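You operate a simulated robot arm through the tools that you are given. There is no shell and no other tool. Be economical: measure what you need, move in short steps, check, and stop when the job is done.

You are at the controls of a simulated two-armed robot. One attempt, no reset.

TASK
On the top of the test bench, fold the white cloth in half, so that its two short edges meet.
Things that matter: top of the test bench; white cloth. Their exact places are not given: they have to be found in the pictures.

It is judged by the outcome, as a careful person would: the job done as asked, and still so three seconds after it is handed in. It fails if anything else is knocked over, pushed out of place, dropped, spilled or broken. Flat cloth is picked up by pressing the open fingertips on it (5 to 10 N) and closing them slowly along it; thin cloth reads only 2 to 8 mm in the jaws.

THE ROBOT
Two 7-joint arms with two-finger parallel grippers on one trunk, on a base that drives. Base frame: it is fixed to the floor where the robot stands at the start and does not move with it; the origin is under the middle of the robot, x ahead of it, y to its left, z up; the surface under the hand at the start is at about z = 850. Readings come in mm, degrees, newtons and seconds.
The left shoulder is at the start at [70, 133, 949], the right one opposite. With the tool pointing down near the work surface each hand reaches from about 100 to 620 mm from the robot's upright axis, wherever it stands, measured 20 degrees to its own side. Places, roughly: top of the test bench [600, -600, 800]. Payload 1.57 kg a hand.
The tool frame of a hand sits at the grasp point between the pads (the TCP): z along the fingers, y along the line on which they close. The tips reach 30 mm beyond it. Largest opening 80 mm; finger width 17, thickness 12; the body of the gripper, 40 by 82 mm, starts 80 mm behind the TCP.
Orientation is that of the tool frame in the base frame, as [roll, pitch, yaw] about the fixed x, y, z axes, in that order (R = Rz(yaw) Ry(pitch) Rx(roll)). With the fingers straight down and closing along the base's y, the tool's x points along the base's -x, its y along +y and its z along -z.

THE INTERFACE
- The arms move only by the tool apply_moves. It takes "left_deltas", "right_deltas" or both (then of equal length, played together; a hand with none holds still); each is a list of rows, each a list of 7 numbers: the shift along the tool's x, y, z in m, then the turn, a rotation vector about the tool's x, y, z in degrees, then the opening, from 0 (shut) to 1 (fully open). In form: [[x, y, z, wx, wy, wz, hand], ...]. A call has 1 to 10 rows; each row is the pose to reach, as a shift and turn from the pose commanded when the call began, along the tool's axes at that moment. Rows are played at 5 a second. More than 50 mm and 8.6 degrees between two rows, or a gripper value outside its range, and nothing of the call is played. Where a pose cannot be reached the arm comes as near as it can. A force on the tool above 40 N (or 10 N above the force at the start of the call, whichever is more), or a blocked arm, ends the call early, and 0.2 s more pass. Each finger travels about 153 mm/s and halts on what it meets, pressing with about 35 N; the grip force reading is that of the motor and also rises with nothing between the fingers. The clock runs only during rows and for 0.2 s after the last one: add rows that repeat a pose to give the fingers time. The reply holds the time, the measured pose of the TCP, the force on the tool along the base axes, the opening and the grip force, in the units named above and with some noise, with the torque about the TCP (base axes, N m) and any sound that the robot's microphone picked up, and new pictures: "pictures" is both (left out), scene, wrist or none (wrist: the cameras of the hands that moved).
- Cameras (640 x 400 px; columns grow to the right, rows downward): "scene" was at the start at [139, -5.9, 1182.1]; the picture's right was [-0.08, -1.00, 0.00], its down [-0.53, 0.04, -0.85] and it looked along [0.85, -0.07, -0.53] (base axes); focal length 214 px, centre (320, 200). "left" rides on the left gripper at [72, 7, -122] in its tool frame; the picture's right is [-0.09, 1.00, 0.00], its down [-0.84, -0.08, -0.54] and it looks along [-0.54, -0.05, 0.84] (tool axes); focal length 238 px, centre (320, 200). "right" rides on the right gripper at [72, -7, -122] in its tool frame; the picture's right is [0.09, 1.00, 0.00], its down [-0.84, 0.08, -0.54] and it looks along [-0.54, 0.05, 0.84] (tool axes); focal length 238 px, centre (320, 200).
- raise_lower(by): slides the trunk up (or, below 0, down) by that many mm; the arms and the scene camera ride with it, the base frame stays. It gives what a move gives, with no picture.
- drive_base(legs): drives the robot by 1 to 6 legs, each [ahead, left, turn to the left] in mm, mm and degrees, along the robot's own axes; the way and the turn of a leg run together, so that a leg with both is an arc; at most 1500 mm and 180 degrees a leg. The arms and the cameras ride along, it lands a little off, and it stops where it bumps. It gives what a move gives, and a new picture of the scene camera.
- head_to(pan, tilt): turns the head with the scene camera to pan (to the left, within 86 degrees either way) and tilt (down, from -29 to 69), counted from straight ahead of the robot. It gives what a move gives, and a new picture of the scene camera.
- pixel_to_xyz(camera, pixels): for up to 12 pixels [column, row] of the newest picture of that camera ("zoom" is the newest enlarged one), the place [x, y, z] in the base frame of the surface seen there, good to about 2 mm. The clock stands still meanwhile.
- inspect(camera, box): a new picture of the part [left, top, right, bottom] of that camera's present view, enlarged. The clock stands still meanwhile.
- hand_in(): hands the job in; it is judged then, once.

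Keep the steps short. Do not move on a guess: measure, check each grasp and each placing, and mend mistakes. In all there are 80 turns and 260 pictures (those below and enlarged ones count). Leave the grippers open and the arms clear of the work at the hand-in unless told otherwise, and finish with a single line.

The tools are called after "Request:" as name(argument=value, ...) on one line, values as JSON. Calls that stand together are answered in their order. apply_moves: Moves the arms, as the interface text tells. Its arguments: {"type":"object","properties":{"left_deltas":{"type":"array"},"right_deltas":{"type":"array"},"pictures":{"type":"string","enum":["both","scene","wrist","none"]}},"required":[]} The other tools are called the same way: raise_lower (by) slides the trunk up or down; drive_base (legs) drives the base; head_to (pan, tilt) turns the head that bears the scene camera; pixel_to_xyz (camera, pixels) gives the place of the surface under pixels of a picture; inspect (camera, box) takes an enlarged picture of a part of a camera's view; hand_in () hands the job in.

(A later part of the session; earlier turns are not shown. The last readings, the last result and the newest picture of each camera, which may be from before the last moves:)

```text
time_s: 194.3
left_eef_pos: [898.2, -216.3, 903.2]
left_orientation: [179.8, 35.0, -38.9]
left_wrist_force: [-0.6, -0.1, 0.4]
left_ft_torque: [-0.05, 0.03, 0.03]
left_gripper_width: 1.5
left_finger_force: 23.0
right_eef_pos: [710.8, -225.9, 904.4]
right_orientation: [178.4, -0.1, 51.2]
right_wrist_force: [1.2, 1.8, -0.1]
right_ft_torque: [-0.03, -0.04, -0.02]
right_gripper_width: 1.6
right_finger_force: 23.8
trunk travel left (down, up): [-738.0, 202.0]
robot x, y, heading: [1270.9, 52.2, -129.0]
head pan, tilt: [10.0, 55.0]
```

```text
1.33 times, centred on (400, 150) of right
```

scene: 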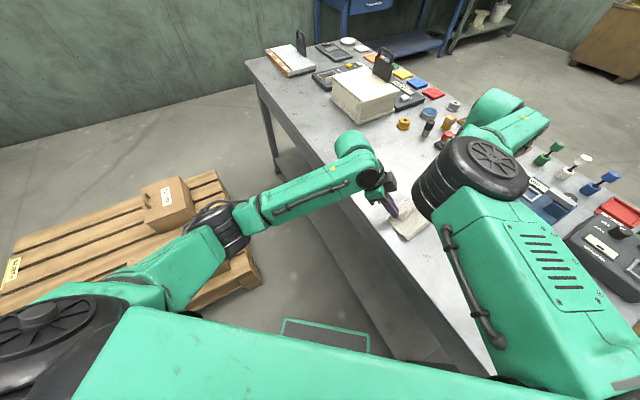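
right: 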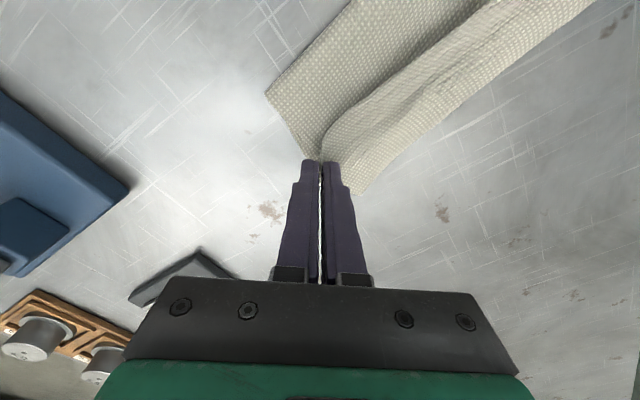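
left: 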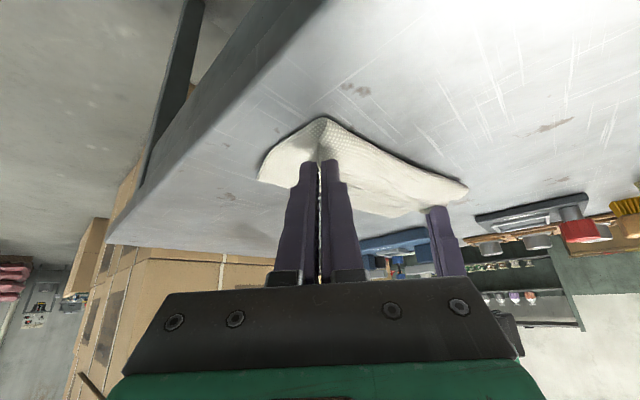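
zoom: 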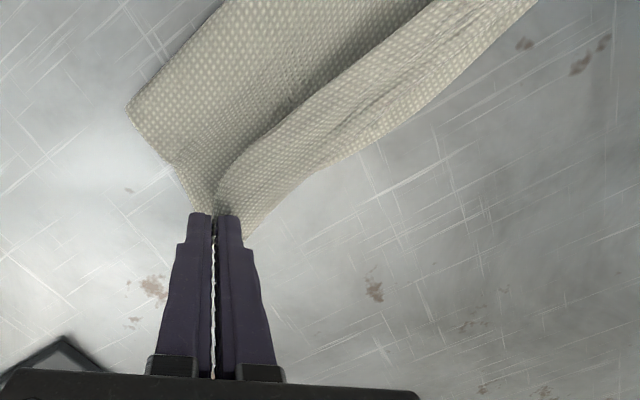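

Slack from going low too early let the fold roll (crest at -147) and a bulge form. I'll set it once more: back up until the crest lies near y≈-85, then come forward keeping the sheet taut and low, so the tension rolls the crest to its place.

Request:
raise_lower(by=42)

Request:
drive_base(legs=[[-41, -44, 0]])

Request:
raise_lower(by=10)

Request:
drive_base(legs=[[-41, -44, 0]])

Request:
inspect(camera="left", box=[160, 0, 640, 300])

```text
time_s: 195.1
left_eef_pos: [898.5, -219.3, 943.3]
left_orientation: [179.9, 35.2, -38.8]
left_wrist_force: [-0.1, -1.2, -0.5]
left_ft_torque: [0.05, -0.01, 0.0]
left_gripper_width: 1.6
left_finger_force: 23.2
right_eef_pos: [711.7, -229.4, 945.0]
right_orientation: [178.4, -0.2, 51.1]
right_wrist_force: [1.0, 0.7, 0.0]
right_ft_torque: [0.06, -0.02, -0.01]
right_gripper_width: 2.1
right_finger_force: 23.0
trunk travel left (down, up): [-780.0, 160.0]
robot x, y, heading: [1269.9, 53.9, -129.0]
head pan, tilt: [10.0, 55.0]
```

```text
time_s: 196.1
left_eef_pos: [891.1, -162.0, 944.3]
left_orientation: [-179.9, 35.2, -38.6]
left_wrist_force: [-0.5, -0.9, 0.3]
left_ft_torque: [0.0, 0.01, -0.02]
left_gripper_width: 1.4
left_finger_force: 23.7
right_eef_pos: [703.8, -172.7, 945.0]
right_orientation: [178.6, -0.4, 51.1]
right_wrist_force: [1.6, 0.0, -0.5]
right_ft_torque: [0.02, -0.02, -0.01]
right_gripper_width: 1.8
right_finger_force: 23.2
trunk travel left (down, up): [-780.0, 160.0]
robot x, y, heading: [1260.0, 111.1, -128.7]
head pan, tilt: [10.0, 55.0]
```

scene: 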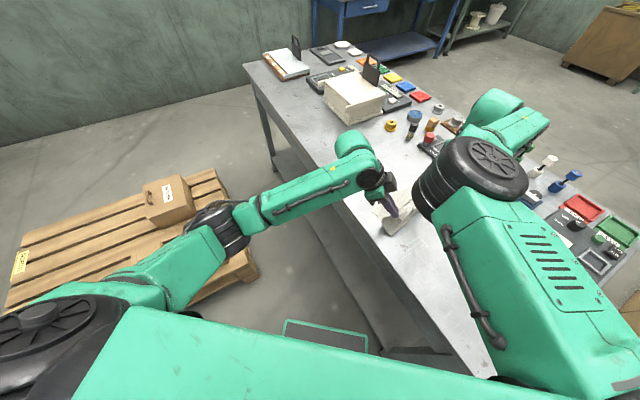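

```text
time_s: 196.7
left_eef_pos: [891.3, -161.9, 953.9]
left_orientation: [-179.9, 35.0, -38.6]
left_wrist_force: [-1.0, -0.5, -0.1]
left_ft_torque: [0.0, 0.06, -0.01]
left_gripper_width: 1.5
left_finger_force: 23.0
right_eef_pos: [704.9, -170.5, 956.7]
right_orientation: [178.5, -0.1, 51.4]
right_wrist_force: [0.5, 0.0, 1.4]
right_ft_torque: [0.0, -0.01, -0.03]
right_gripper_width: 2.0
right_finger_force: 23.7
trunk travel left (down, up): [-790.0, 150.0]
robot x, y, heading: [1259.9, 111.9, -128.6]
head pan, tilt: [10.0, 55.0]
```

```text
time_s: 197.6
left_eef_pos: [882.4, -105.6, 952.8]
left_orientation: [-179.9, 35.2, -38.4]
left_wrist_force: [-0.6, -1.2, 0.1]
left_ft_torque: [0.02, 0.03, -0.03]
left_gripper_width: 1.7
left_finger_force: 23.6
right_eef_pos: [694.9, -114.8, 953.4]
right_orientation: [178.6, -0.3, 51.3]
right_wrist_force: [0.0, -0.3, -0.1]
right_ft_torque: [0.04, -0.05, -0.04]
right_gripper_width: 1.8
right_finger_force: 23.2
trunk travel left (down, up): [-790.0, 150.0]
robot x, y, heading: [1251.5, 173.0, -128.9]
head pan, tilt: [10.0, 55.0]
```

scene: 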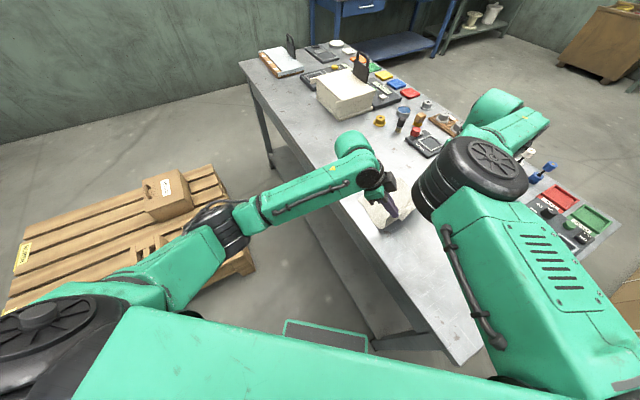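

```text
1.33 times, centred on (400, 150) of left
```

zoom: 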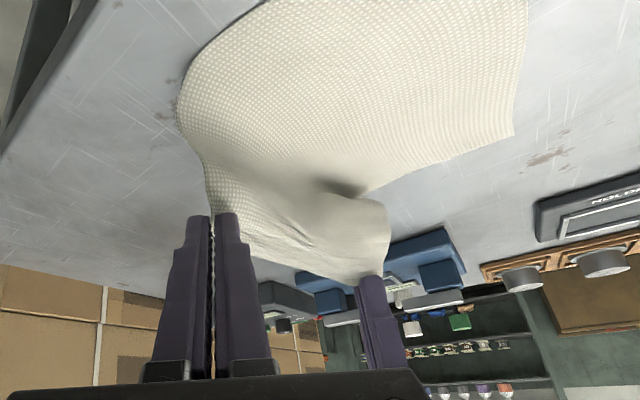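

Request:
drive_base(legs=[[-13.6, -14.7, 0], [37, 40.5, 0]])

Request:
raise_lower(by=-15)

Request:
drive_base(legs=[[13.6, 14.7, 0]])

Request:
raise_lower(by=-15)

Request:
drive_base(legs=[[13.6, 14.7, 0]])

Request:
raise_lower(by=-14)

Request:
drive_base(legs=[[13.6, 14.7, 0]])

Request:
inspect(camera="left", box=[160, 0, 560, 250])

```text
time_s: 199.0
left_eef_pos: [887.7, -132.6, 954.4]
left_orientation: [179.8, 35.0, -38.7]
left_wrist_force: [-0.9, 0.3, 0.5]
left_ft_torque: [-0.06, 0.06, 0.01]
left_gripper_width: 1.7
left_finger_force: 23.5
right_eef_pos: [699.8, -142.7, 956.7]
right_orientation: [178.4, 0.0, 51.3]
right_wrist_force: [1.6, 0.3, -0.1]
right_ft_torque: [-0.02, -0.07, 0.03]
right_gripper_width: 1.7
right_finger_force: 23.0
trunk travel left (down, up): [-790.0, 150.0]
robot x, y, heading: [1258.3, 139.4, -129.0]
head pan, tilt: [10.0, 55.0]
```

scene: 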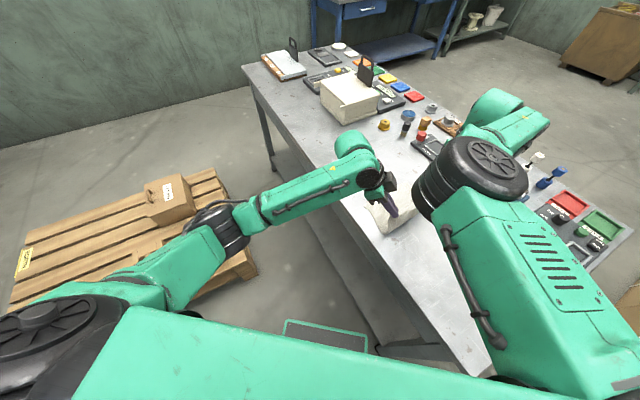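

```text
time_s: 199.6
left_eef_pos: [888.3, -135.5, 938.8]
left_orientation: [179.9, 35.1, -38.6]
left_wrist_force: [-1.3, 0.0, 0.0]
left_ft_torque: [-0.06, 0.05, 0.01]
left_gripper_width: 1.7
left_finger_force: 23.6
right_eef_pos: [700.7, -145.9, 939.8]
right_orientation: [178.6, -0.1, 51.3]
right_wrist_force: [0.8, -0.2, -0.2]
right_ft_torque: [-0.01, -0.03, 0.02]
right_gripper_width: 1.7
right_finger_force: 23.4
trunk travel left (down, up): [-775.0, 165.0]
robot x, y, heading: [1258.3, 139.8, -128.8]
head pan, tilt: [10.0, 55.0]
```

```text
time_s: 200.4
left_eef_pos: [889.6, -152.7, 940.3]
left_orientation: [179.7, 35.0, -38.8]
left_wrist_force: [-0.7, -0.2, -0.1]
left_ft_torque: [-0.06, -0.01, 0.02]
left_gripper_width: 1.7
left_finger_force: 23.4
right_eef_pos: [703.6, -161.3, 941.0]
right_orientation: [178.6, 0.0, 51.1]
right_wrist_force: [0.1, -0.1, -0.2]
right_ft_torque: [0.0, -0.01, 0.02]
right_gripper_width: 1.6
right_finger_force: 23.4
trunk travel left (down, up): [-775.0, 165.0]
robot x, y, heading: [1260.8, 116.4, -129.0]
head pan, tilt: [10.0, 55.0]
```

scene: 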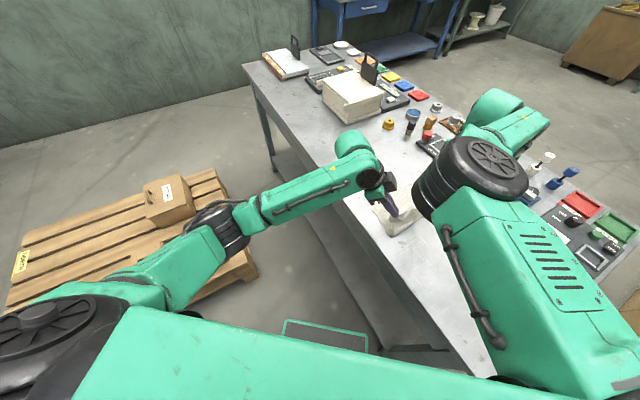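

```text
time_s: 201.0
left_eef_pos: [890.5, -155.7, 924.4]
left_orientation: [179.9, 35.1, -38.7]
left_wrist_force: [-1.5, 0.6, -0.3]
left_ft_torque: [0.02, 0.03, 0.03]
left_gripper_width: 1.6
left_finger_force: 23.3
right_eef_pos: [702.3, -164.3, 924.7]
right_orientation: [178.5, -0.1, 51.2]
right_wrist_force: [0.8, -0.3, 1.1]
right_ft_torque: [0.0, -0.01, 0.0]
right_gripper_width: 1.7
right_finger_force: 23.6
trunk travel left (down, up): [-760.0, 180.0]
robot x, y, heading: [1261.5, 120.8, -128.8]
head pan, tilt: [10.0, 55.0]
```

```text
time_s: 201.8
left_eef_pos: [892.2, -173.3, 925.5]
left_orientation: [179.8, 35.0, -38.8]
left_wrist_force: [-0.9, -0.3, -0.4]
left_ft_torque: [-0.04, 0.0, 0.0]
left_gripper_width: 1.6
left_finger_force: 23.5
right_eef_pos: [705.6, -181.0, 925.8]
right_orientation: [178.4, 0.0, 51.2]
right_wrist_force: [1.4, 0.4, -0.2]
right_ft_torque: [-0.04, -0.01, 0.03]
right_gripper_width: 1.7
right_finger_force: 23.5
trunk travel left (down, up): [-760.0, 180.0]
robot x, y, heading: [1263.3, 100.3, -128.8]
head pan, tilt: [10.0, 55.0]
```

scene: 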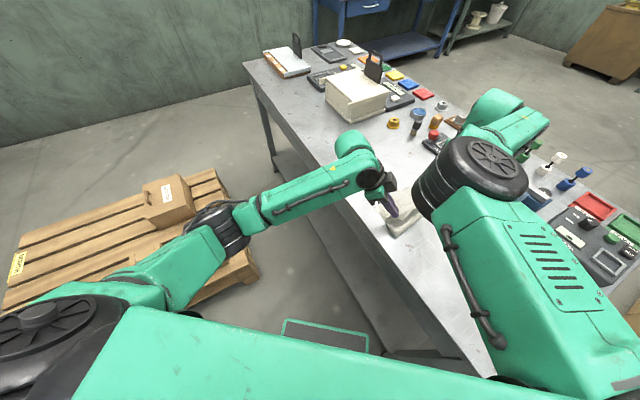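

```text
time_s: 202.4
left_eef_pos: [892.0, -173.0, 909.2]
left_orientation: [179.9, 35.0, -38.7]
left_wrist_force: [-0.5, 0.2, -0.2]
left_ft_torque: [0.01, 0.02, -0.01]
left_gripper_width: 1.8
left_finger_force: 22.9
right_eef_pos: [706.6, -184.0, 911.3]
right_orientation: [178.5, -0.2, 51.2]
right_wrist_force: [0.7, 1.4, 0.3]
right_ft_torque: [0.02, -0.02, 0.05]
right_gripper_width: 1.6
right_finger_force: 23.7
trunk travel left (down, up): [-746.0, 194.0]
robot x, y, heading: [1260.2, 102.0, -128.7]
head pan, tilt: [10.0, 55.0]
```

```text
time_s: 203.2
left_eef_pos: [895.8, -191.6, 910.0]
left_orientation: [179.8, 35.0, -38.8]
left_wrist_force: [-1.3, -0.5, -0.7]
left_ft_torque: [-0.02, -0.01, 0.03]
left_gripper_width: 1.3
left_finger_force: 23.0
right_eef_pos: [707.3, -201.4, 912.0]
right_orientation: [178.4, -0.1, 51.2]
right_wrist_force: [0.3, 0.0, -0.1]
right_ft_torque: [-0.06, -0.05, 0.01]
right_gripper_width: 2.0
right_finger_force: 23.7
trunk travel left (down, up): [-746.0, 194.0]
robot x, y, heading: [1269.6, 78.0, -128.7]
head pan, tilt: [10.0, 55.0]
```

scene: 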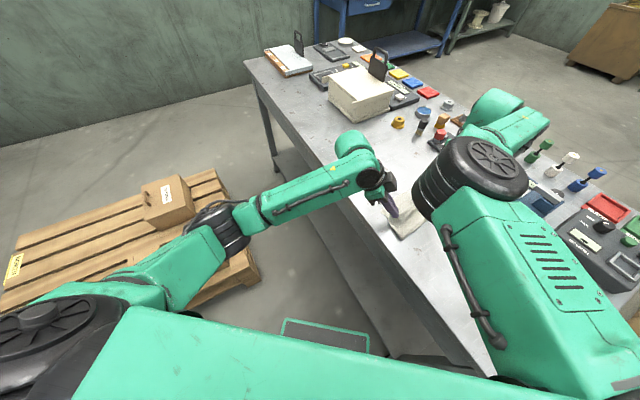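

```text
1.60 times, centred on (360, 125) of left
```

zoom: 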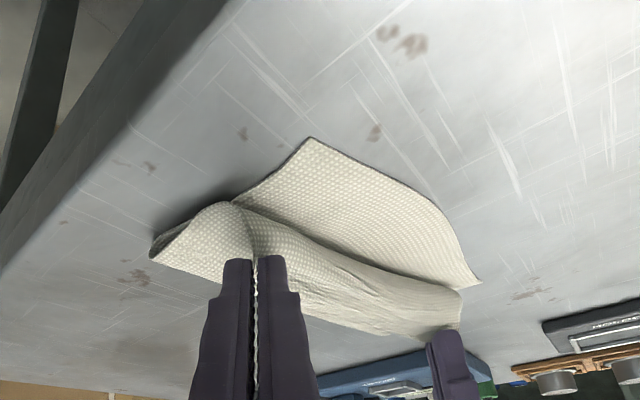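

Request:
pixel_to_xyz(camera="zoom", pixels=[[310, 140], [478, 282], [430, 210], [155, 245], [155, 258], [230, 207], [350, 260], [455, 300], [200, 235], [250, 245]])

```text
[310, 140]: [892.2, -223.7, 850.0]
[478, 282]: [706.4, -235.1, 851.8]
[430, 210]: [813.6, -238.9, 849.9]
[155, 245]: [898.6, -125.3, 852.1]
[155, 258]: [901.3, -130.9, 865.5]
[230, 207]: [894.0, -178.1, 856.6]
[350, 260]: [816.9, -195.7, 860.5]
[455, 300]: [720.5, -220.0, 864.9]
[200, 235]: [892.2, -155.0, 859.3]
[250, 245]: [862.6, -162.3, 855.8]
```

The crest rolled to -131 again: the start of the arc was too far forward for the real free length. I go back further and lower (tip y≈-60, h≈55), so the crest starts near -80 and later rolls forward only under tension.

Request:
raise_lower(by=35)

Request:
drive_base(legs=[[-83.5, -90.5, 0]])

Request:
raise_lower(by=-15)

Request:
inspect(camera="left", box=[160, 0, 640, 300])

```text
time_s: 204.0
left_eef_pos: [894.5, -195.0, 945.4]
left_orientation: [180.0, 35.2, -38.6]
left_wrist_force: [-0.8, 0.0, -0.1]
left_ft_torque: [-0.02, 0.03, -0.03]
left_gripper_width: 1.5
left_finger_force: 23.0
right_eef_pos: [708.4, -204.9, 945.5]
right_orientation: [178.5, -0.2, 51.1]
right_wrist_force: [1.7, 0.0, 1.1]
right_ft_torque: [0.01, -0.07, 0.01]
right_gripper_width: 2.1
right_finger_force: 23.7
trunk travel left (down, up): [-781.0, 159.0]
robot x, y, heading: [1267.9, 79.7, -128.8]
head pan, tilt: [10.0, 55.0]
```

```text
time_s: 205.3
left_eef_pos: [878.0, -72.3, 944.3]
left_orientation: [180.0, 35.3, -38.6]
left_wrist_force: [-0.5, -0.6, 0.2]
left_ft_torque: [-0.03, 0.03, 0.03]
left_gripper_width: 1.9
left_finger_force: 23.3
right_eef_pos: [690.1, -82.1, 946.2]
right_orientation: [178.7, -0.2, 51.2]
right_wrist_force: [0.5, 0.1, -0.2]
right_ft_torque: [-0.01, -0.02, -0.03]
right_gripper_width: 1.8
right_finger_force: 24.3
trunk travel left (down, up): [-781.0, 159.0]
robot x, y, heading: [1249.5, 204.9, -128.9]
head pan, tilt: [10.0, 55.0]
```

scene: 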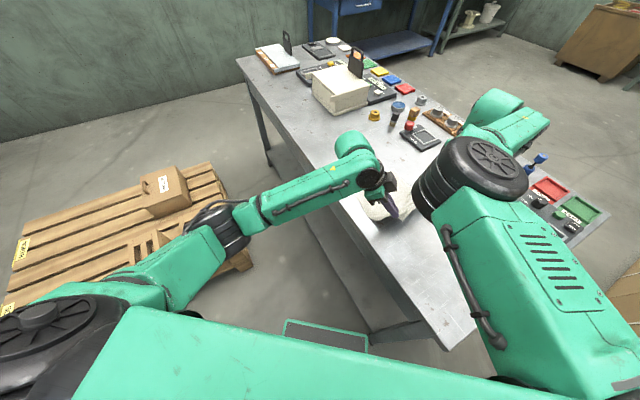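

```text
time_s: 205.9
left_eef_pos: [877.2, -72.1, 930.6]
left_orientation: [179.9, 35.1, -38.6]
left_wrist_force: [0.4, 0.1, -0.1]
left_ft_torque: [-0.02, 0.02, 0.0]
left_gripper_width: 1.4
left_finger_force: 22.7
right_eef_pos: [689.6, -81.0, 930.6]
right_orientation: [178.5, -0.2, 51.2]
right_wrist_force: [1.3, -0.3, 0.6]
right_ft_torque: [0.0, -0.03, -0.01]
right_gripper_width: 1.6
right_finger_force: 23.3
trunk travel left (down, up): [-766.0, 174.0]
robot x, y, heading: [1247.4, 203.3, -128.8]
head pan, tilt: [10.0, 55.0]
```

```text
1.33 times, centred on (400, 150) of left
```

zoom: 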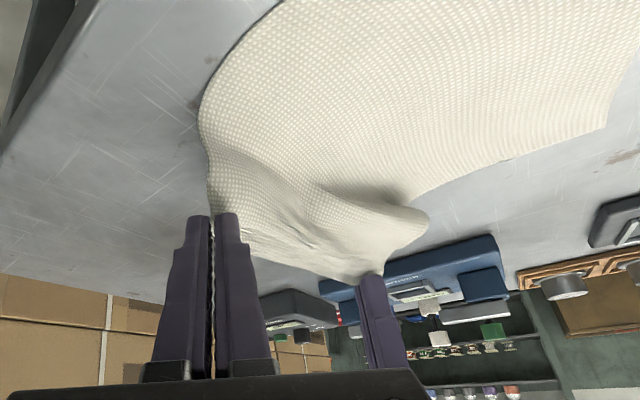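

Request:
drive_base(legs=[[38.6, 42, 0]])

Request:
raise_lower(by=-19)

Request:
drive_base(legs=[[12, 13, 0]])

Request:
raise_lower(by=-13)

Request:
drive_base(legs=[[23.7, 25.8, 0]])

Request:
inspect(camera="left", box=[160, 0, 560, 250])

```text
time_s: 206.9
left_eef_pos: [887.4, -125.8, 931.9]
left_orientation: [179.7, 35.2, -38.6]
left_wrist_force: [-1.2, -0.1, 0.2]
left_ft_torque: [0.0, 0.02, 0.03]
left_gripper_width: 1.6
left_finger_force: 23.4
right_eef_pos: [697.4, -135.0, 931.3]
right_orientation: [178.5, 0.0, 51.2]
right_wrist_force: [1.0, 0.7, -0.5]
right_ft_torque: [-0.01, -0.02, -0.03]
right_gripper_width: 1.6
right_finger_force: 23.6
trunk travel left (down, up): [-766.0, 174.0]
robot x, y, heading: [1259.5, 148.0, -128.6]
head pan, tilt: [10.0, 55.0]
```

scene: 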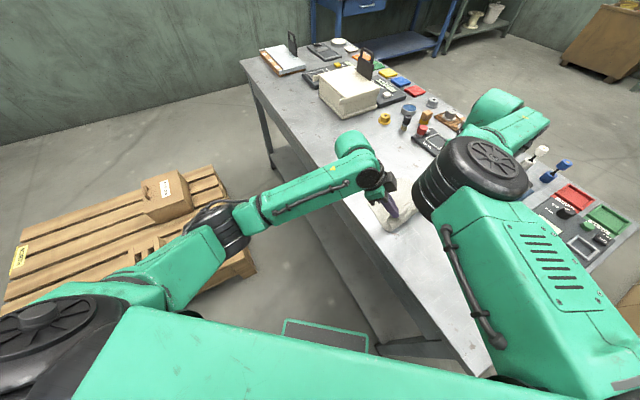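

```text
time_s: 207.5
left_eef_pos: [884.8, -128.2, 911.8]
left_orientation: [180.0, 35.2, -38.7]
left_wrist_force: [-1.4, -0.3, 0.1]
left_ft_torque: [0.02, 0.02, -0.02]
left_gripper_width: 1.1
left_finger_force: 23.5
right_eef_pos: [699.5, -138.4, 912.3]
right_orientation: [178.4, -0.3, 51.2]
right_wrist_force: [0.6, 0.4, 0.8]
right_ft_torque: [0.02, -0.04, 0.0]
right_gripper_width: 1.8
right_finger_force: 23.2
trunk travel left (down, up): [-747.0, 193.0]
robot x, y, heading: [1255.0, 144.3, -128.7]
head pan, tilt: [10.0, 55.0]
```

```text
time_s: 208.3
left_eef_pos: [889.3, -142.8, 911.5]
left_orientation: [179.8, 35.1, -38.8]
left_wrist_force: [-1.9, 0.7, 0.3]
left_ft_torque: [-0.06, 0.04, 0.03]
left_gripper_width: 1.5
left_finger_force: 23.3
right_eef_pos: [701.5, -152.1, 913.4]
right_orientation: [178.4, 0.1, 51.3]
right_wrist_force: [0.2, -0.3, 0.7]
right_ft_torque: [-0.03, -0.03, 0.03]
right_gripper_width: 1.9
right_finger_force: 23.8
trunk travel left (down, up): [-747.0, 193.0]
robot x, y, heading: [1260.7, 125.1, -128.9]
head pan, tilt: [10.0, 55.0]
```

scene: 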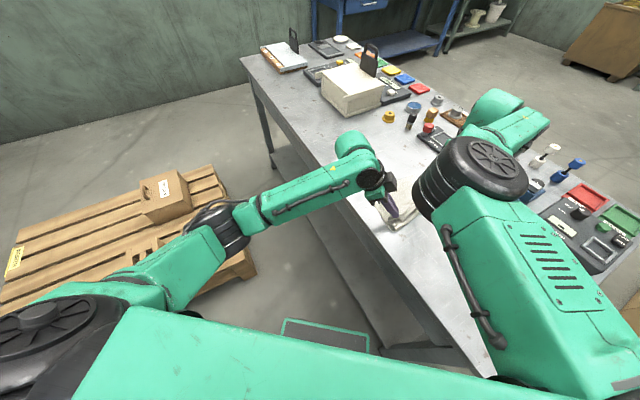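

```text
time_s: 208.9
left_eef_pos: [888.2, -144.8, 898.4]
left_orientation: [179.9, 35.2, -38.7]
left_wrist_force: [-1.1, 0.5, 0.0]
left_ft_torque: [0.0, 0.06, -0.01]
left_gripper_width: 1.4
left_finger_force: 23.2
right_eef_pos: [700.6, -154.0, 898.7]
right_orientation: [178.5, -0.3, 51.1]
right_wrist_force: [0.0, 0.5, -0.9]
right_ft_torque: [0.0, -0.03, 0.01]
right_gripper_width: 1.8
right_finger_force: 22.7
trunk travel left (down, up): [-734.0, 206.0]
robot x, y, heading: [1263.9, 123.9, -128.8]
head pan, tilt: [10.0, 55.0]
```

```text
time_s: 209.8
left_eef_pos: [892.4, -175.9, 898.5]
left_orientation: [179.8, 35.1, -38.9]
left_wrist_force: [-0.9, 1.1, -0.2]
left_ft_torque: [-0.01, 0.04, 0.02]
left_gripper_width: 1.6
left_finger_force: 23.1
right_eef_pos: [706.5, -186.1, 901.0]
right_orientation: [178.4, 0.0, 51.1]
right_wrist_force: [0.9, 0.3, 0.5]
right_ft_torque: [-0.03, -0.05, 0.01]
right_gripper_width: 1.8
right_finger_force: 23.5
trunk travel left (down, up): [-734.0, 206.0]
robot x, y, heading: [1269.7, 95.0, -128.9]
head pan, tilt: [10.0, 55.0]
```

scene: 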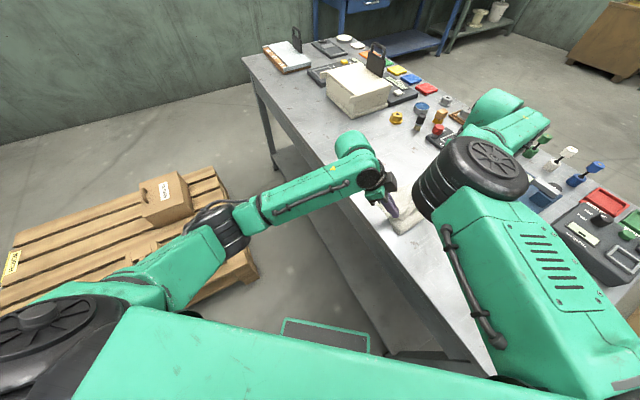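

```text
1.60 times, centred on (360, 125) of left
```

zoom: 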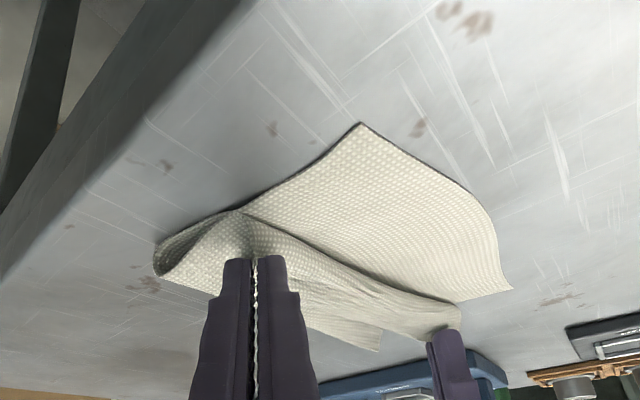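

Request:
pixel_to_xyz(camera="zoom", pixels=[[358, 126], [510, 288], [480, 210], [157, 245], [158, 270], [238, 212], [260, 225], [360, 270], [455, 302], [300, 220]])

```text
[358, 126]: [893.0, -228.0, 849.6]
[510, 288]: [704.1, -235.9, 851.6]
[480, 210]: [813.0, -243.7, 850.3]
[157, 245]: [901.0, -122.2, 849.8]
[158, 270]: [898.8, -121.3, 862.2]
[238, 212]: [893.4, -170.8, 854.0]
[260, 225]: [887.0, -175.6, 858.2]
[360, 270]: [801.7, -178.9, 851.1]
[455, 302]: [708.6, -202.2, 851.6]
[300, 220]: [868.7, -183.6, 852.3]
```

Now it's right: crest at y≈-121 and lower edge at -228…-240, so the halves are nearly equal. I drive the last 40 mm, fine-adjust both hands, lower to just above the lower layer, and look.

Request:
drive_base(legs=[[28.6, 28.2, 0]])

Request:
raise_lower(by=-11)

Request:
inspect(camera="left", box=[160, 0, 560, 250])

Request:
pixel_to_xyz(camera="left", pixels=[[258, 175], [300, 135], [320, 130], [350, 140], [400, 155], [450, 190], [440, 175]])

Request:
inspect(camera="right", box=[160, 0, 640, 300])

```text
time_s: 210.7
left_eef_pos: [897.1, -214.4, 899.6]
left_orientation: [179.9, 35.0, -38.9]
left_wrist_force: [-1.4, -0.5, -0.5]
left_ft_torque: [0.02, 0.04, 0.03]
left_gripper_width: 1.6
left_finger_force: 23.7
right_eef_pos: [709.6, -225.3, 899.8]
right_orientation: [178.4, -0.1, 51.1]
right_wrist_force: [0.3, 0.5, -0.3]
right_ft_torque: [-0.06, -0.02, 0.0]
right_gripper_width: 2.0
right_finger_force: 23.7
trunk travel left (down, up): [-734.0, 206.0]
robot x, y, heading: [1269.2, 58.0, -128.6]
head pan, tilt: [10.0, 55.0]
```

scene: 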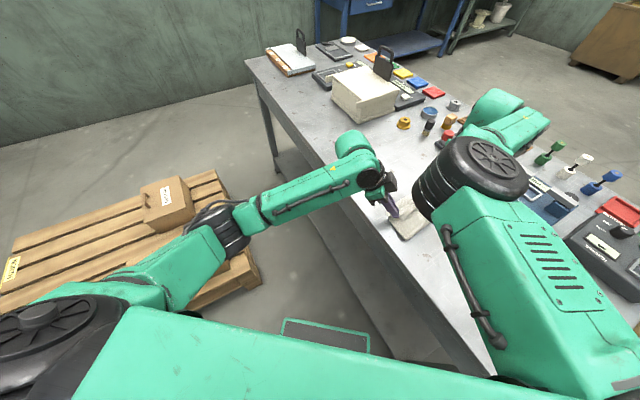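

```text
time_s: 211.2
left_eef_pos: [897.7, -217.4, 887.0]
left_orientation: [179.9, 35.1, -38.8]
left_wrist_force: [-0.3, 0.7, -1.0]
left_ft_torque: [0.01, 0.0, 0.02]
left_gripper_width: 1.1
left_finger_force: 22.9
right_eef_pos: [709.4, -227.0, 887.9]
right_orientation: [178.5, -0.2, 51.1]
right_wrist_force: [1.3, -0.1, 0.6]
right_ft_torque: [0.02, -0.05, 0.0]
right_gripper_width: 1.9
right_finger_force: 22.9
trunk travel left (down, up): [-723.0, 217.0]
robot x, y, heading: [1268.0, 56.1, -128.8]
head pan, tilt: [10.0, 55.0]
```

```text
1.60 times, centred on (360, 125) of left
```

zoom: 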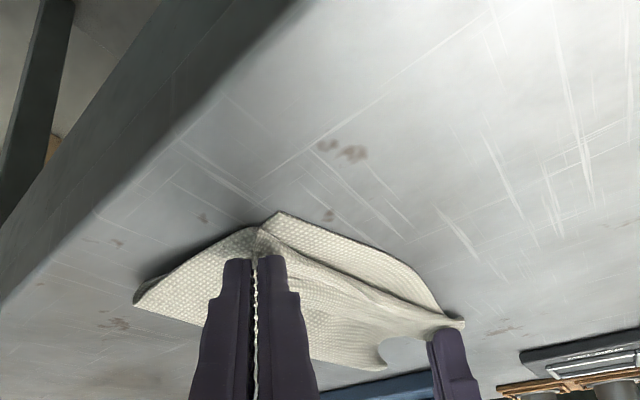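

```text
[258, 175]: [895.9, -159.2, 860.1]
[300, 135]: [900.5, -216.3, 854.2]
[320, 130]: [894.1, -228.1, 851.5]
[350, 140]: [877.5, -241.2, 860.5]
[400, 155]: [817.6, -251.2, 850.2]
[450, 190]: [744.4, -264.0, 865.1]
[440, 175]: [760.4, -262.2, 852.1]
```

```text
1.33 times, centred on (400, 150) of right
```

zoom: 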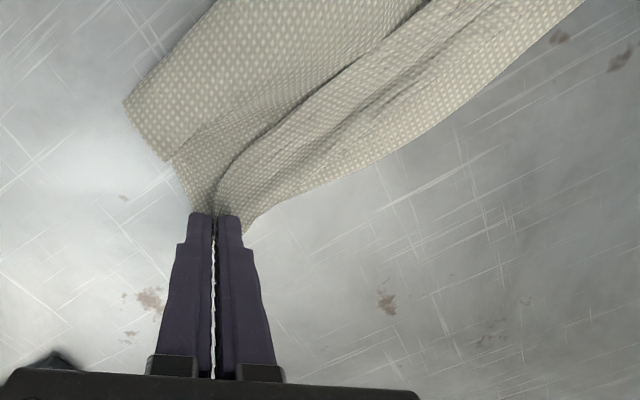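

The edges coincide within about 1 cm. I make the small final correction, settle 4 mm and open slowly.

Request:
apply_moves(left_deltas=[[0.0003, 0.003, 0.002, 0, 0, 0, 0], [0.0006, 0.0055, 0.0044, 0, 0, 0, 0], [0.0006, 0.0055, 0.0044, 0, 0, 0, 0], [0.0006, 0.0055, 0.0044, 0, 0, 0, 0.05], [0.0006, 0.0055, 0.0044, 0, 0, 0, 0.1], [0.0006, 0.0055, 0.0044, 0, 0, 0, 0.15], [0.0006, 0.0055, 0.0044, 0, 0, 0, 0.2], [0.0006, 0.0055, 0.0044, 0, 0, 0, 0.25], [0.0006, 0.0055, 0.0044, 0, 0, 0, 0.3], [0.0006, 0.0055, 0.0044, 0, 0, 0, 0.3]], right_deltas=[[0.0025, 0.0017, 0.002, 0, 0, 0, 0], [0.0053, 0.0034, 0.004, 0, 0, 0, 0], [0.0053, 0.0034, 0.004, 0, 0, 0, 0], [0.0053, 0.0034, 0.004, 0, 0, 0, 0.05], [0.0053, 0.0034, 0.004, 0, 0, 0, 0.1], [0.0053, 0.0034, 0.004, 0, 0, 0, 0.15], [0.0053, 0.0034, 0.004, 0, 0, 0, 0.2], [0.0053, 0.0034, 0.004, 0, 0, 0, 0.25], [0.0053, 0.0034, 0.004, 0, 0, 0, 0.3], [0.0053, 0.0034, 0.004, 0, 0, 0, 0.3]], pictures="none")

Request:
apply_moves(left_deltas=[[0, 0, -0.02, 0, 0, 0, 0.35], [0, 0, -0.05, 0, 0, 0, 0.4], [0, 0, -0.09, 0, 0, 0, 0.4], [0, 0, -0.13, 0, 0, 0, 0.4], [0, 0, -0.16, 0, 0, 0, 0.4]], right_deltas=[[0, 0, -0.02, 0, 0, 0, 0.35], [0, 0, -0.05, 0, 0, 0, 0.4], [0, 0, -0.08, 0, 0, 0, 0.4], [0, 0, -0.11, 0, 0, 0, 0.4], [0, 0, -0.13, 0, 0, 0, 0.4]], pictures="both")

Request:
inspect(camera="right", box=[240, 0, 640, 250])

```text
time_s: 213.4
left_eef_pos: [891.5, -220.1, 883.3]
left_orientation: [179.9, 35.3, -38.8]
left_wrist_force: [-0.2, 0.1, 0.9]
left_ft_torque: [0.02, 0.02, -0.01]
left_gripper_width: 23.8
left_finger_force: 0.1
right_eef_pos: [715.0, -224.8, 883.5]
right_orientation: [178.5, -0.2, 51.1]
right_wrist_force: [-0.2, -0.9, 0.5]
right_ft_torque: [0.02, -0.01, 0.06]
right_gripper_width: 23.9
right_finger_force: 0.1
trunk travel left (down, up): [-723.0, 217.0]
robot x, y, heading: [1269.0, 54.5, -128.9]
head pan, tilt: [10.0, 55.0]
```

```text
time_s: 214.7
left_eef_pos: [965.6, -277.1, 1014.4]
left_orientation: [179.9, 35.2, -38.8]
left_wrist_force: [0.1, 0.0, 0.0]
left_ft_torque: [0.01, -0.01, 0.03]
left_gripper_width: 32.2
left_finger_force: 0.0
right_eef_pos: [713.5, -225.0, 1015.3]
right_orientation: [178.5, -0.2, 51.1]
right_wrist_force: [0.6, 0.0, 0.6]
right_ft_torque: [0.03, 0.01, 0.02]
right_gripper_width: 32.3
right_finger_force: 0.2
trunk travel left (down, up): [-723.0, 217.0]
robot x, y, heading: [1268.9, 60.9, -128.9]
head pan, tilt: [10.0, 55.0]
```

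scene: 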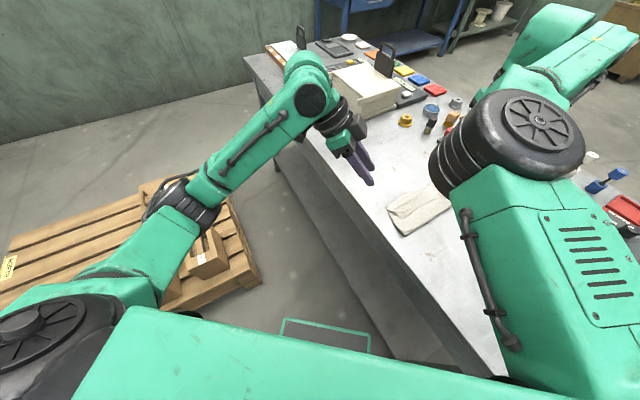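
right: 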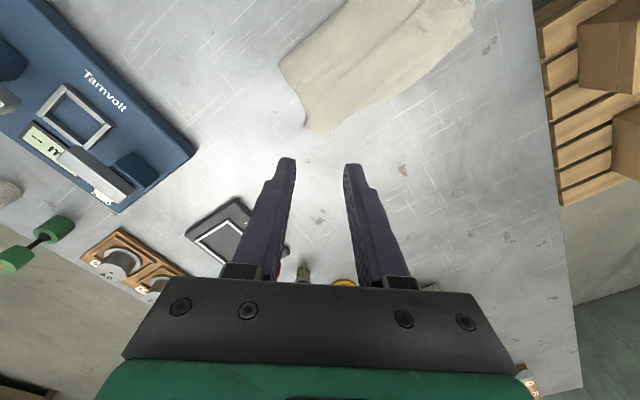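
left: 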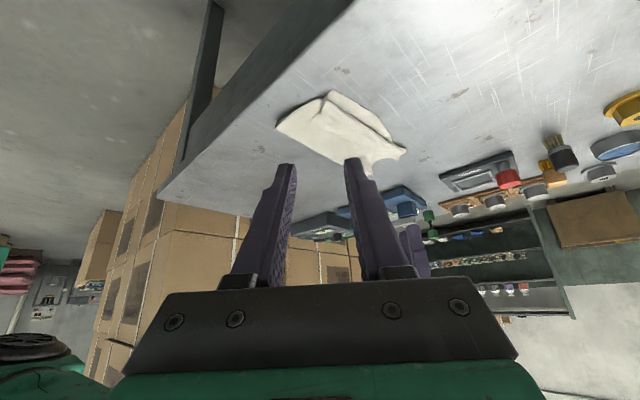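

```text
1.60 times, centred on (440, 125) of right
```

zoom: 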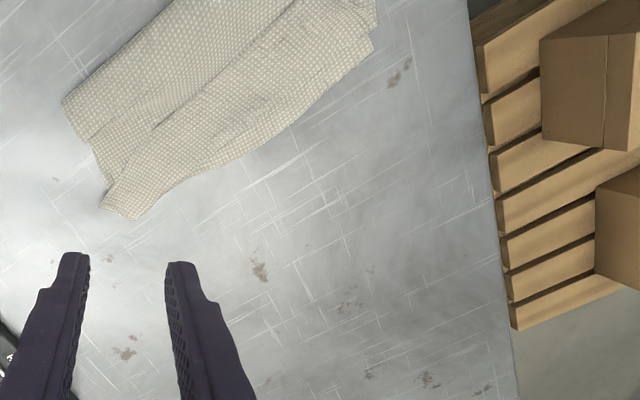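

Released, and the cloth lies folded. I enlarge the scene view and also measure the right-hand enlargement's outline.

Request:
inspect(camera="scene", box=[376, 180, 464, 240])

Request:
inspect(camera="left", box=[260, 75, 420, 175])

Request:
pixel_to_xyz(camera="right", pixels=[[283, 62], [305, 128], [330, 132], [380, 108], [420, 75], [470, 20], [350, 90], [400, 40], [300, 100], [325, 85]])

```text
6.67 times, centred on (420, 210) of scene
```

zoom: 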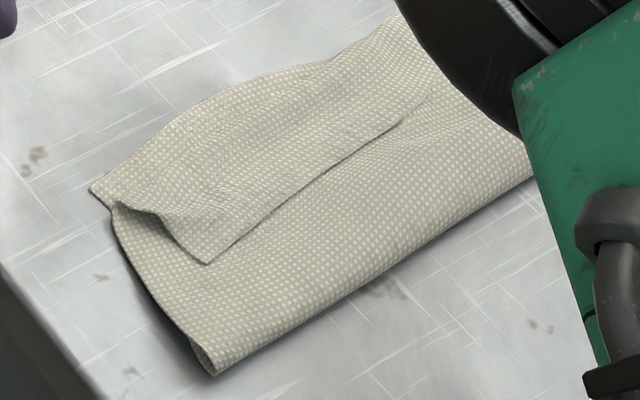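

```text
4.00 times, centred on (340, 125) of left
```

zoom: 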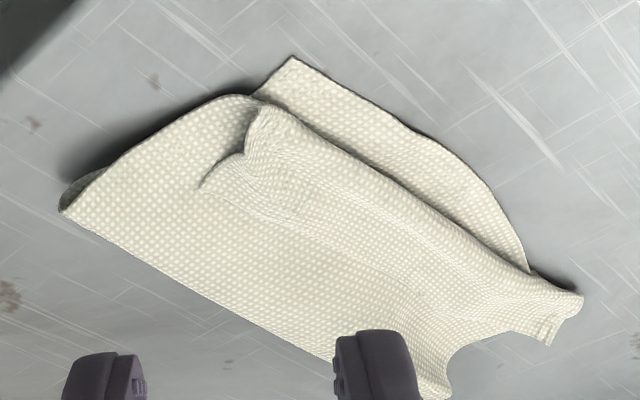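

```text
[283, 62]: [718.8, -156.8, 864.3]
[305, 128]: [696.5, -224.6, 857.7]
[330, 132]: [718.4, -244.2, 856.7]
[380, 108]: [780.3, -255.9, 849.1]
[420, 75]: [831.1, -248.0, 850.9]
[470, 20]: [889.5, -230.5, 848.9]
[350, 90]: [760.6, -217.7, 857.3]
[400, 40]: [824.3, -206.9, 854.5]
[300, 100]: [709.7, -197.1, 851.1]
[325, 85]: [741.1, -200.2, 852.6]
```

The upper layer's edge strip has flipped back on top: the flap corner is at (208,262) of the scene enlargement. It must be turned outward again, so I measure the flap edge and both outlines.

Request:
pixel_to_xyz(camera="scene", pixels=[[403.2, 219], [412, 211], [422, 205], [431, 199], [391, 211], [387, 208.5], [398, 196], [404, 235], [401, 214]])

Request:
pixel_to_xyz(camera="left", pixels=[[310.5, 122], [320, 113], [405, 150], [396, 160], [342, 137], [375, 151], [333, 91], [350, 118], [380, 135]])

```text
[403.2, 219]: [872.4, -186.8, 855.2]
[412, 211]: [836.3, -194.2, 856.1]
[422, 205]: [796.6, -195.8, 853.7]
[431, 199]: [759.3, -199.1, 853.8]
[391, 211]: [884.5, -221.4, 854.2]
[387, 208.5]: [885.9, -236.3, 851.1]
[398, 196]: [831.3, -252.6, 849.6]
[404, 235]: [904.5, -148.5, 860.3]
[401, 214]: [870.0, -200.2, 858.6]
```

```text
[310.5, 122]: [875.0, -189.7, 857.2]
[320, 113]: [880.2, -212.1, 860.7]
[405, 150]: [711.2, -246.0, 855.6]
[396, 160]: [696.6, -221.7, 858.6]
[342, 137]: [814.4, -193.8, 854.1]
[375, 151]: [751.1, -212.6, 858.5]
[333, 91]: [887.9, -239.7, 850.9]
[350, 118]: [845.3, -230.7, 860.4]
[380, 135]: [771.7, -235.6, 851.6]
```

If turned outward, the flap would reach about y=-238…-265, right on the lower edge. I pinch its two corners, (873,-187) with the left hand and (697,-222) with the right. The hands are rolled 10° so only the inner finger presses and the layer below is not caught.

Request:
apply_moves(left_deltas=[[-0.008, -0.001, 0.045, 5, 0, 0, 0.25], [-0.016, -0.002, 0.09, 10, 0, 0, 0.25], [-0.024, -0.004, 0.13, 10, 0, 0, 0.25], [-0.0286, -0.0042, 0.154, 10, 0, 0, 0.25], [-0.0171, -0.0042, 0.1705, 10, 0, 0, 0.25], [-0.0171, -0.0042, 0.1705, 10, 0, 0, 0.19], [-0.0171, -0.0042, 0.1705, 10, 0, 0, 0.13], [-0.0171, -0.0042, 0.1705, 10, 0, 0, 0.07], [-0.0171, -0.0042, 0.1705, 10, 0, 0, 0], [-0.0171, -0.0042, 0.1705, 10, 0, 0, 0]], right_deltas=[[-0.003, -0.002, 0.04, 5, 0, 0, 0.25], [-0.006, -0.005, 0.08, 10, 0, 0, 0.25], [-0.0082, -0.0069, 0.105, 10, 0, 0, 0.25], [-0.0082, -0.0069, 0.115, 10, 0, 0, 0.25], [-0.0082, -0.0069, 0.13, 10, 0, 0, 0.25], [-0.0082, -0.0069, 0.13, 10, 0, 0, 0.19], [-0.0082, -0.0069, 0.13, 10, 0, 0, 0.13], [-0.0082, -0.0069, 0.13, 10, 0, 0, 0.07], [-0.0082, -0.0069, 0.13, 10, 0, 0, 0], [-0.0082, -0.0069, 0.13, 10, 0, 0, 0]], pictures="wrist")

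```text
time_s: 216.8
left_eef_pos: [878.8, -202.5, 884.1]
left_orientation: [-170.1, 35.1, -38.8]
left_wrist_force: [-0.2, 0.0, 0.1]
left_ft_torque: [0.02, -0.01, -0.02]
left_gripper_width: 0.4
left_finger_force: 22.8
right_eef_pos: [705.3, -228.3, 885.5]
right_orientation: [-171.3, -0.2, 51.1]
right_wrist_force: [-0.2, -0.1, 3.3]
right_ft_torque: [-0.01, -0.04, -0.01]
right_gripper_width: 1.9
right_finger_force: 23.3
trunk travel left (down, up): [-723.0, 217.0]
robot x, y, heading: [1269.8, 56.4, -128.5]
head pan, tilt: [10.0, 55.0]
```

right: 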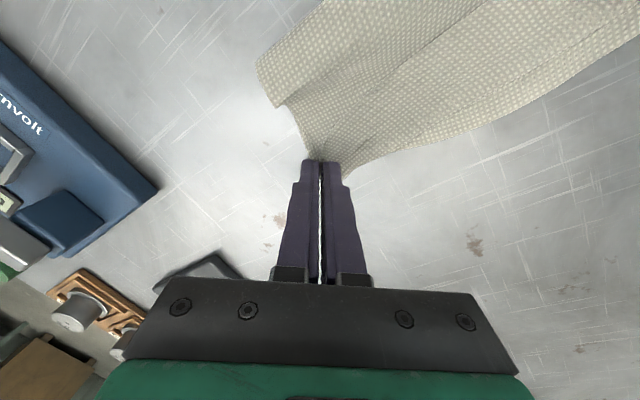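
left: 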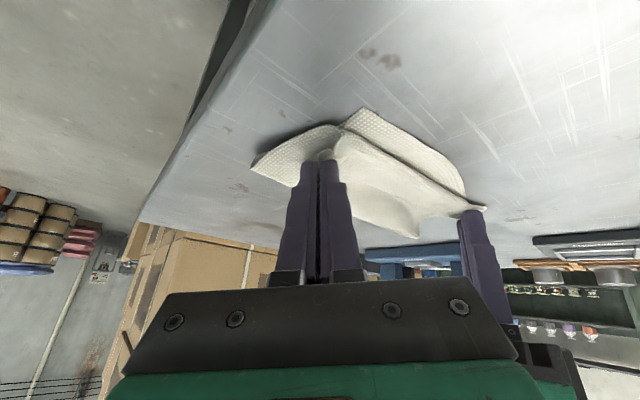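

The right corner is held (1.9 mm); the left reading of 0.4 looks like a miss. I retry the left slightly deeper and further in.

Request:
apply_moves(left_deltas=[[-0.0069, -0.0017, -0.0097, 0, 0, 0, 0], [-0.0069, -0.0017, -0.0097, 0, 0, 0, 0.3], [-0.0069, 0.0032, -0.0106, 0, 0, 0, 0.3], [0.0012, 0.0052, 0.0008, 0, 0, 0, 0.3], [0.0026, 0.0056, 0.0027, 0, 0, 0, 0.3], [0.0026, 0.0056, 0.0027, 0, 0, 0, 0.23], [0.0026, 0.0056, 0.0027, 0, 0, 0, 0.16], [0.0026, 0.0056, 0.0027, 0, 0, 0, 0.09], [0.0026, 0.0056, 0.0027, 0, 0, 0, 0.02], [0.0026, 0.0056, 0.0027, 0, 0, 0, 0]], pictures="wrist")

```text
time_s: 219.1
left_eef_pos: [877.2, -208.5, 882.3]
left_orientation: [-170.3, 35.5, -38.9]
left_wrist_force: [-2.4, -1.8, 18.3]
left_ft_torque: [0.04, 0.31, 0.05]
left_gripper_width: 2.2
left_finger_force: 23.5
right_eef_pos: [707.2, -227.8, 886.2]
right_orientation: [-171.4, -0.1, 51.1]
right_wrist_force: [0.8, -0.9, 0.7]
right_ft_torque: [0.02, 0.0, 0.01]
right_gripper_width: 1.5
right_finger_force: 23.5
trunk travel left (down, up): [-723.0, 217.0]
robot x, y, heading: [1268.9, 53.8, -128.7]
head pan, tilt: [10.0, 55.0]
5 turns are left
```

left: 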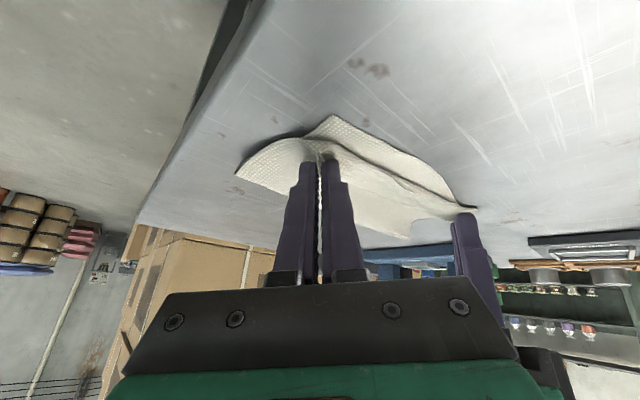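

Both flap corners are now held (2.2 and 1.5 mm). I lift 22 mm, carry them about 38 mm outward so the strip turns over, lower, open slightly, and sweep outward so the edge falls the right way. Then I lift clear and look.

Request:
raise_lower(by=22)

Request:
drive_base(legs=[[26, 28.5, 0]])

Request:
raise_lower(by=-18)

Request:
apply_moves(left_deltas=[[0, 0, 0, 0, 0, 0, 0.06], [0, 0, 0, 0, 0, 0, 0.12], [0, 0, 0, 0, 0, 0, 0.2], [0.0064, 0.0088, -0.0061, 0, 0, 0, 0.2], [0.0128, 0.0176, -0.0122, 0, 0, 0, 0.2], [0.0013, 0.0148, -0.0283, 0, 0, 0, 0.3], [-0.0159, 0.0105, -0.0525, 0, 0, 0, 0.3], [-0.0331, 0.0062, -0.0767, 0, 0, 0, 0.3], [-0.0446, 0.0034, -0.0929, 0, 0, 0, 0.3]], right_deltas=[[0, 0, 0, 0, 0, 0, 0.06], [0, 0, 0, 0, 0, 0, 0.12], [0, 0, 0, 0, 0, 0, 0.2], [-0.0097, 0.0078, -0.0013, 0, 0, 0, 0.2], [-0.0195, 0.0155, -0.0027, 0, 0, 0, 0.2], [-0.0195, 0.012, -0.0224, 0, 0, 0, 0.3], [-0.0195, 0.0068, -0.052, 0, 0, 0, 0.3], [-0.0195, 0.0016, -0.0815, 0, 0, 0, 0.3], [-0.0195, -0.0019, -0.1012, 0, 0, 0, 0.3]], pictures="both")

Request:
inspect(camera="left", box=[220, 60, 460, 210])

Request:
inspect(camera="scene", box=[376, 165, 480, 235])

```text
time_s: 219.7
left_eef_pos: [878.7, -208.9, 902.3]
left_orientation: [-170.0, 35.2, -38.8]
left_wrist_force: [-0.9, -0.6, -0.8]
left_ft_torque: [0.01, -0.01, 0.0]
left_gripper_width: 2.0
left_finger_force: 24.2
right_eef_pos: [706.4, -227.6, 907.6]
right_orientation: [-171.5, -0.3, 51.1]
right_wrist_force: [-1.0, -0.1, 0.6]
right_ft_torque: [0.0, -0.02, 0.0]
right_gripper_width: 1.7
right_finger_force: 24.0
trunk travel left (down, up): [-745.0, 195.0]
robot x, y, heading: [1272.8, 56.6, -128.8]
head pan, tilt: [10.0, 55.0]
```

```text
time_s: 220.6
left_eef_pos: [881.8, -242.8, 902.9]
left_orientation: [-170.2, 35.1, -39.1]
left_wrist_force: [0.3, 0.4, 0.9]
left_ft_torque: [-0.01, 0.03, 0.03]
left_gripper_width: 1.9
left_finger_force: 23.3
right_eef_pos: [712.0, -264.1, 906.5]
right_orientation: [-171.6, 0.0, 51.0]
right_wrist_force: [0.9, 0.1, 0.9]
right_ft_torque: [-0.02, -0.01, 0.0]
right_gripper_width: 1.6
right_finger_force: 23.3
trunk travel left (down, up): [-745.0, 195.0]
robot x, y, heading: [1275.7, 17.9, -128.8]
head pan, tilt: [10.0, 55.0]
```

scene: 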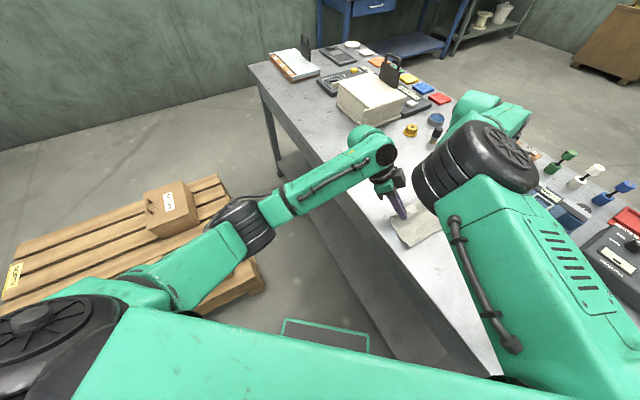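

```text
time_s: 221.2
left_eef_pos: [882.9, -245.8, 883.2]
left_orientation: [-170.1, 35.3, -38.9]
left_wrist_force: [0.0, -0.4, -0.5]
left_ft_torque: [0.05, 0.05, 0.01]
left_gripper_width: 2.1
left_finger_force: 24.0
right_eef_pos: [711.8, -266.0, 889.4]
right_orientation: [-171.4, -0.2, 51.0]
right_wrist_force: [-0.5, 0.0, 0.0]
right_ft_torque: [-0.01, 0.01, 0.01]
right_gripper_width: 1.7
right_finger_force: 23.5
trunk travel left (down, up): [-727.0, 213.0]
robot x, y, heading: [1272.6, 17.5, -128.8]
head pan, tilt: [10.0, 55.0]
```

```text
time_s: 223.2
left_eef_pos: [882.3, -271.9, 984.4]
left_orientation: [-170.0, 35.2, -38.9]
left_wrist_force: [-0.8, -0.6, 0.8]
left_ft_torque: [0.0, 0.03, 0.0]
left_gripper_width: 24.1
left_finger_force: 0.1
right_eef_pos: [709.1, -288.9, 988.5]
right_orientation: [-171.4, -0.2, 50.9]
right_wrist_force: [0.5, -0.4, 0.2]
right_ft_torque: [-0.01, -0.01, -0.01]
right_gripper_width: 24.1
right_finger_force: 0.1
trunk travel left (down, up): [-727.0, 213.0]
robot x, y, heading: [1275.3, 16.9, -128.7]
head pan, tilt: [10.0, 55.0]
```

scene: 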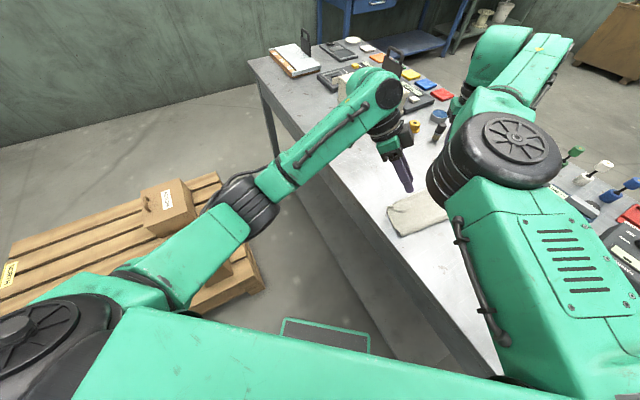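
right: 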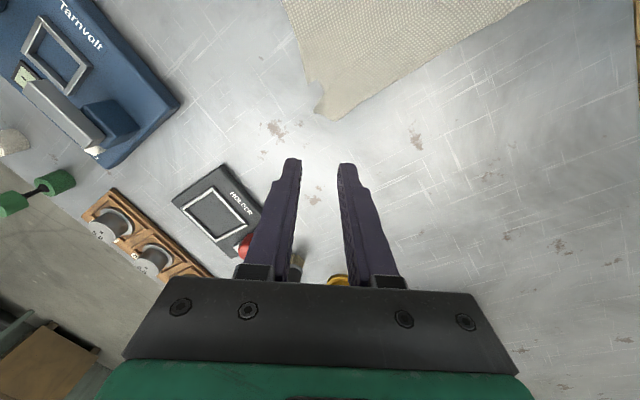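
left: 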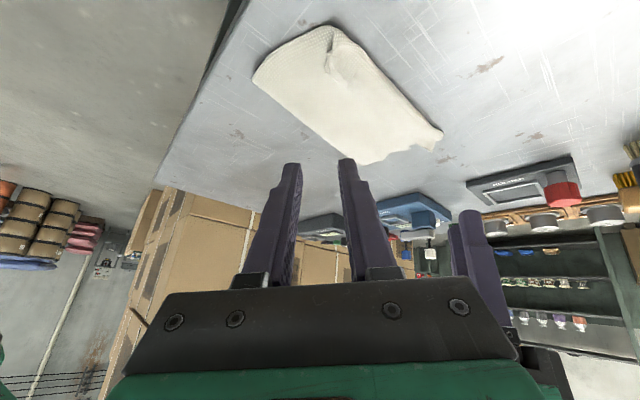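

```text
2.67 times, centred on (340, 135) of left
```

zoom: 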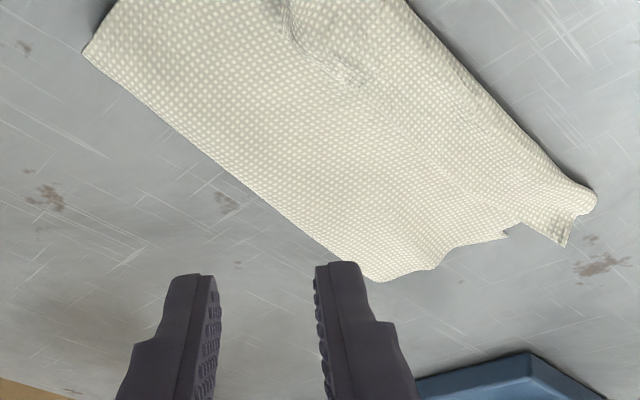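

```text
5.71 times, centred on (428, 200) of scene
4 turns are left
```

zoom: 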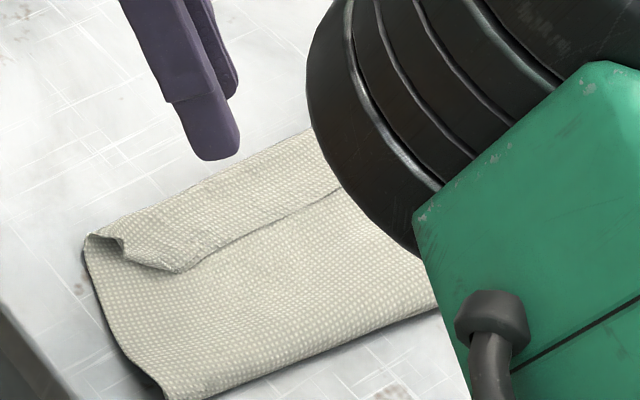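

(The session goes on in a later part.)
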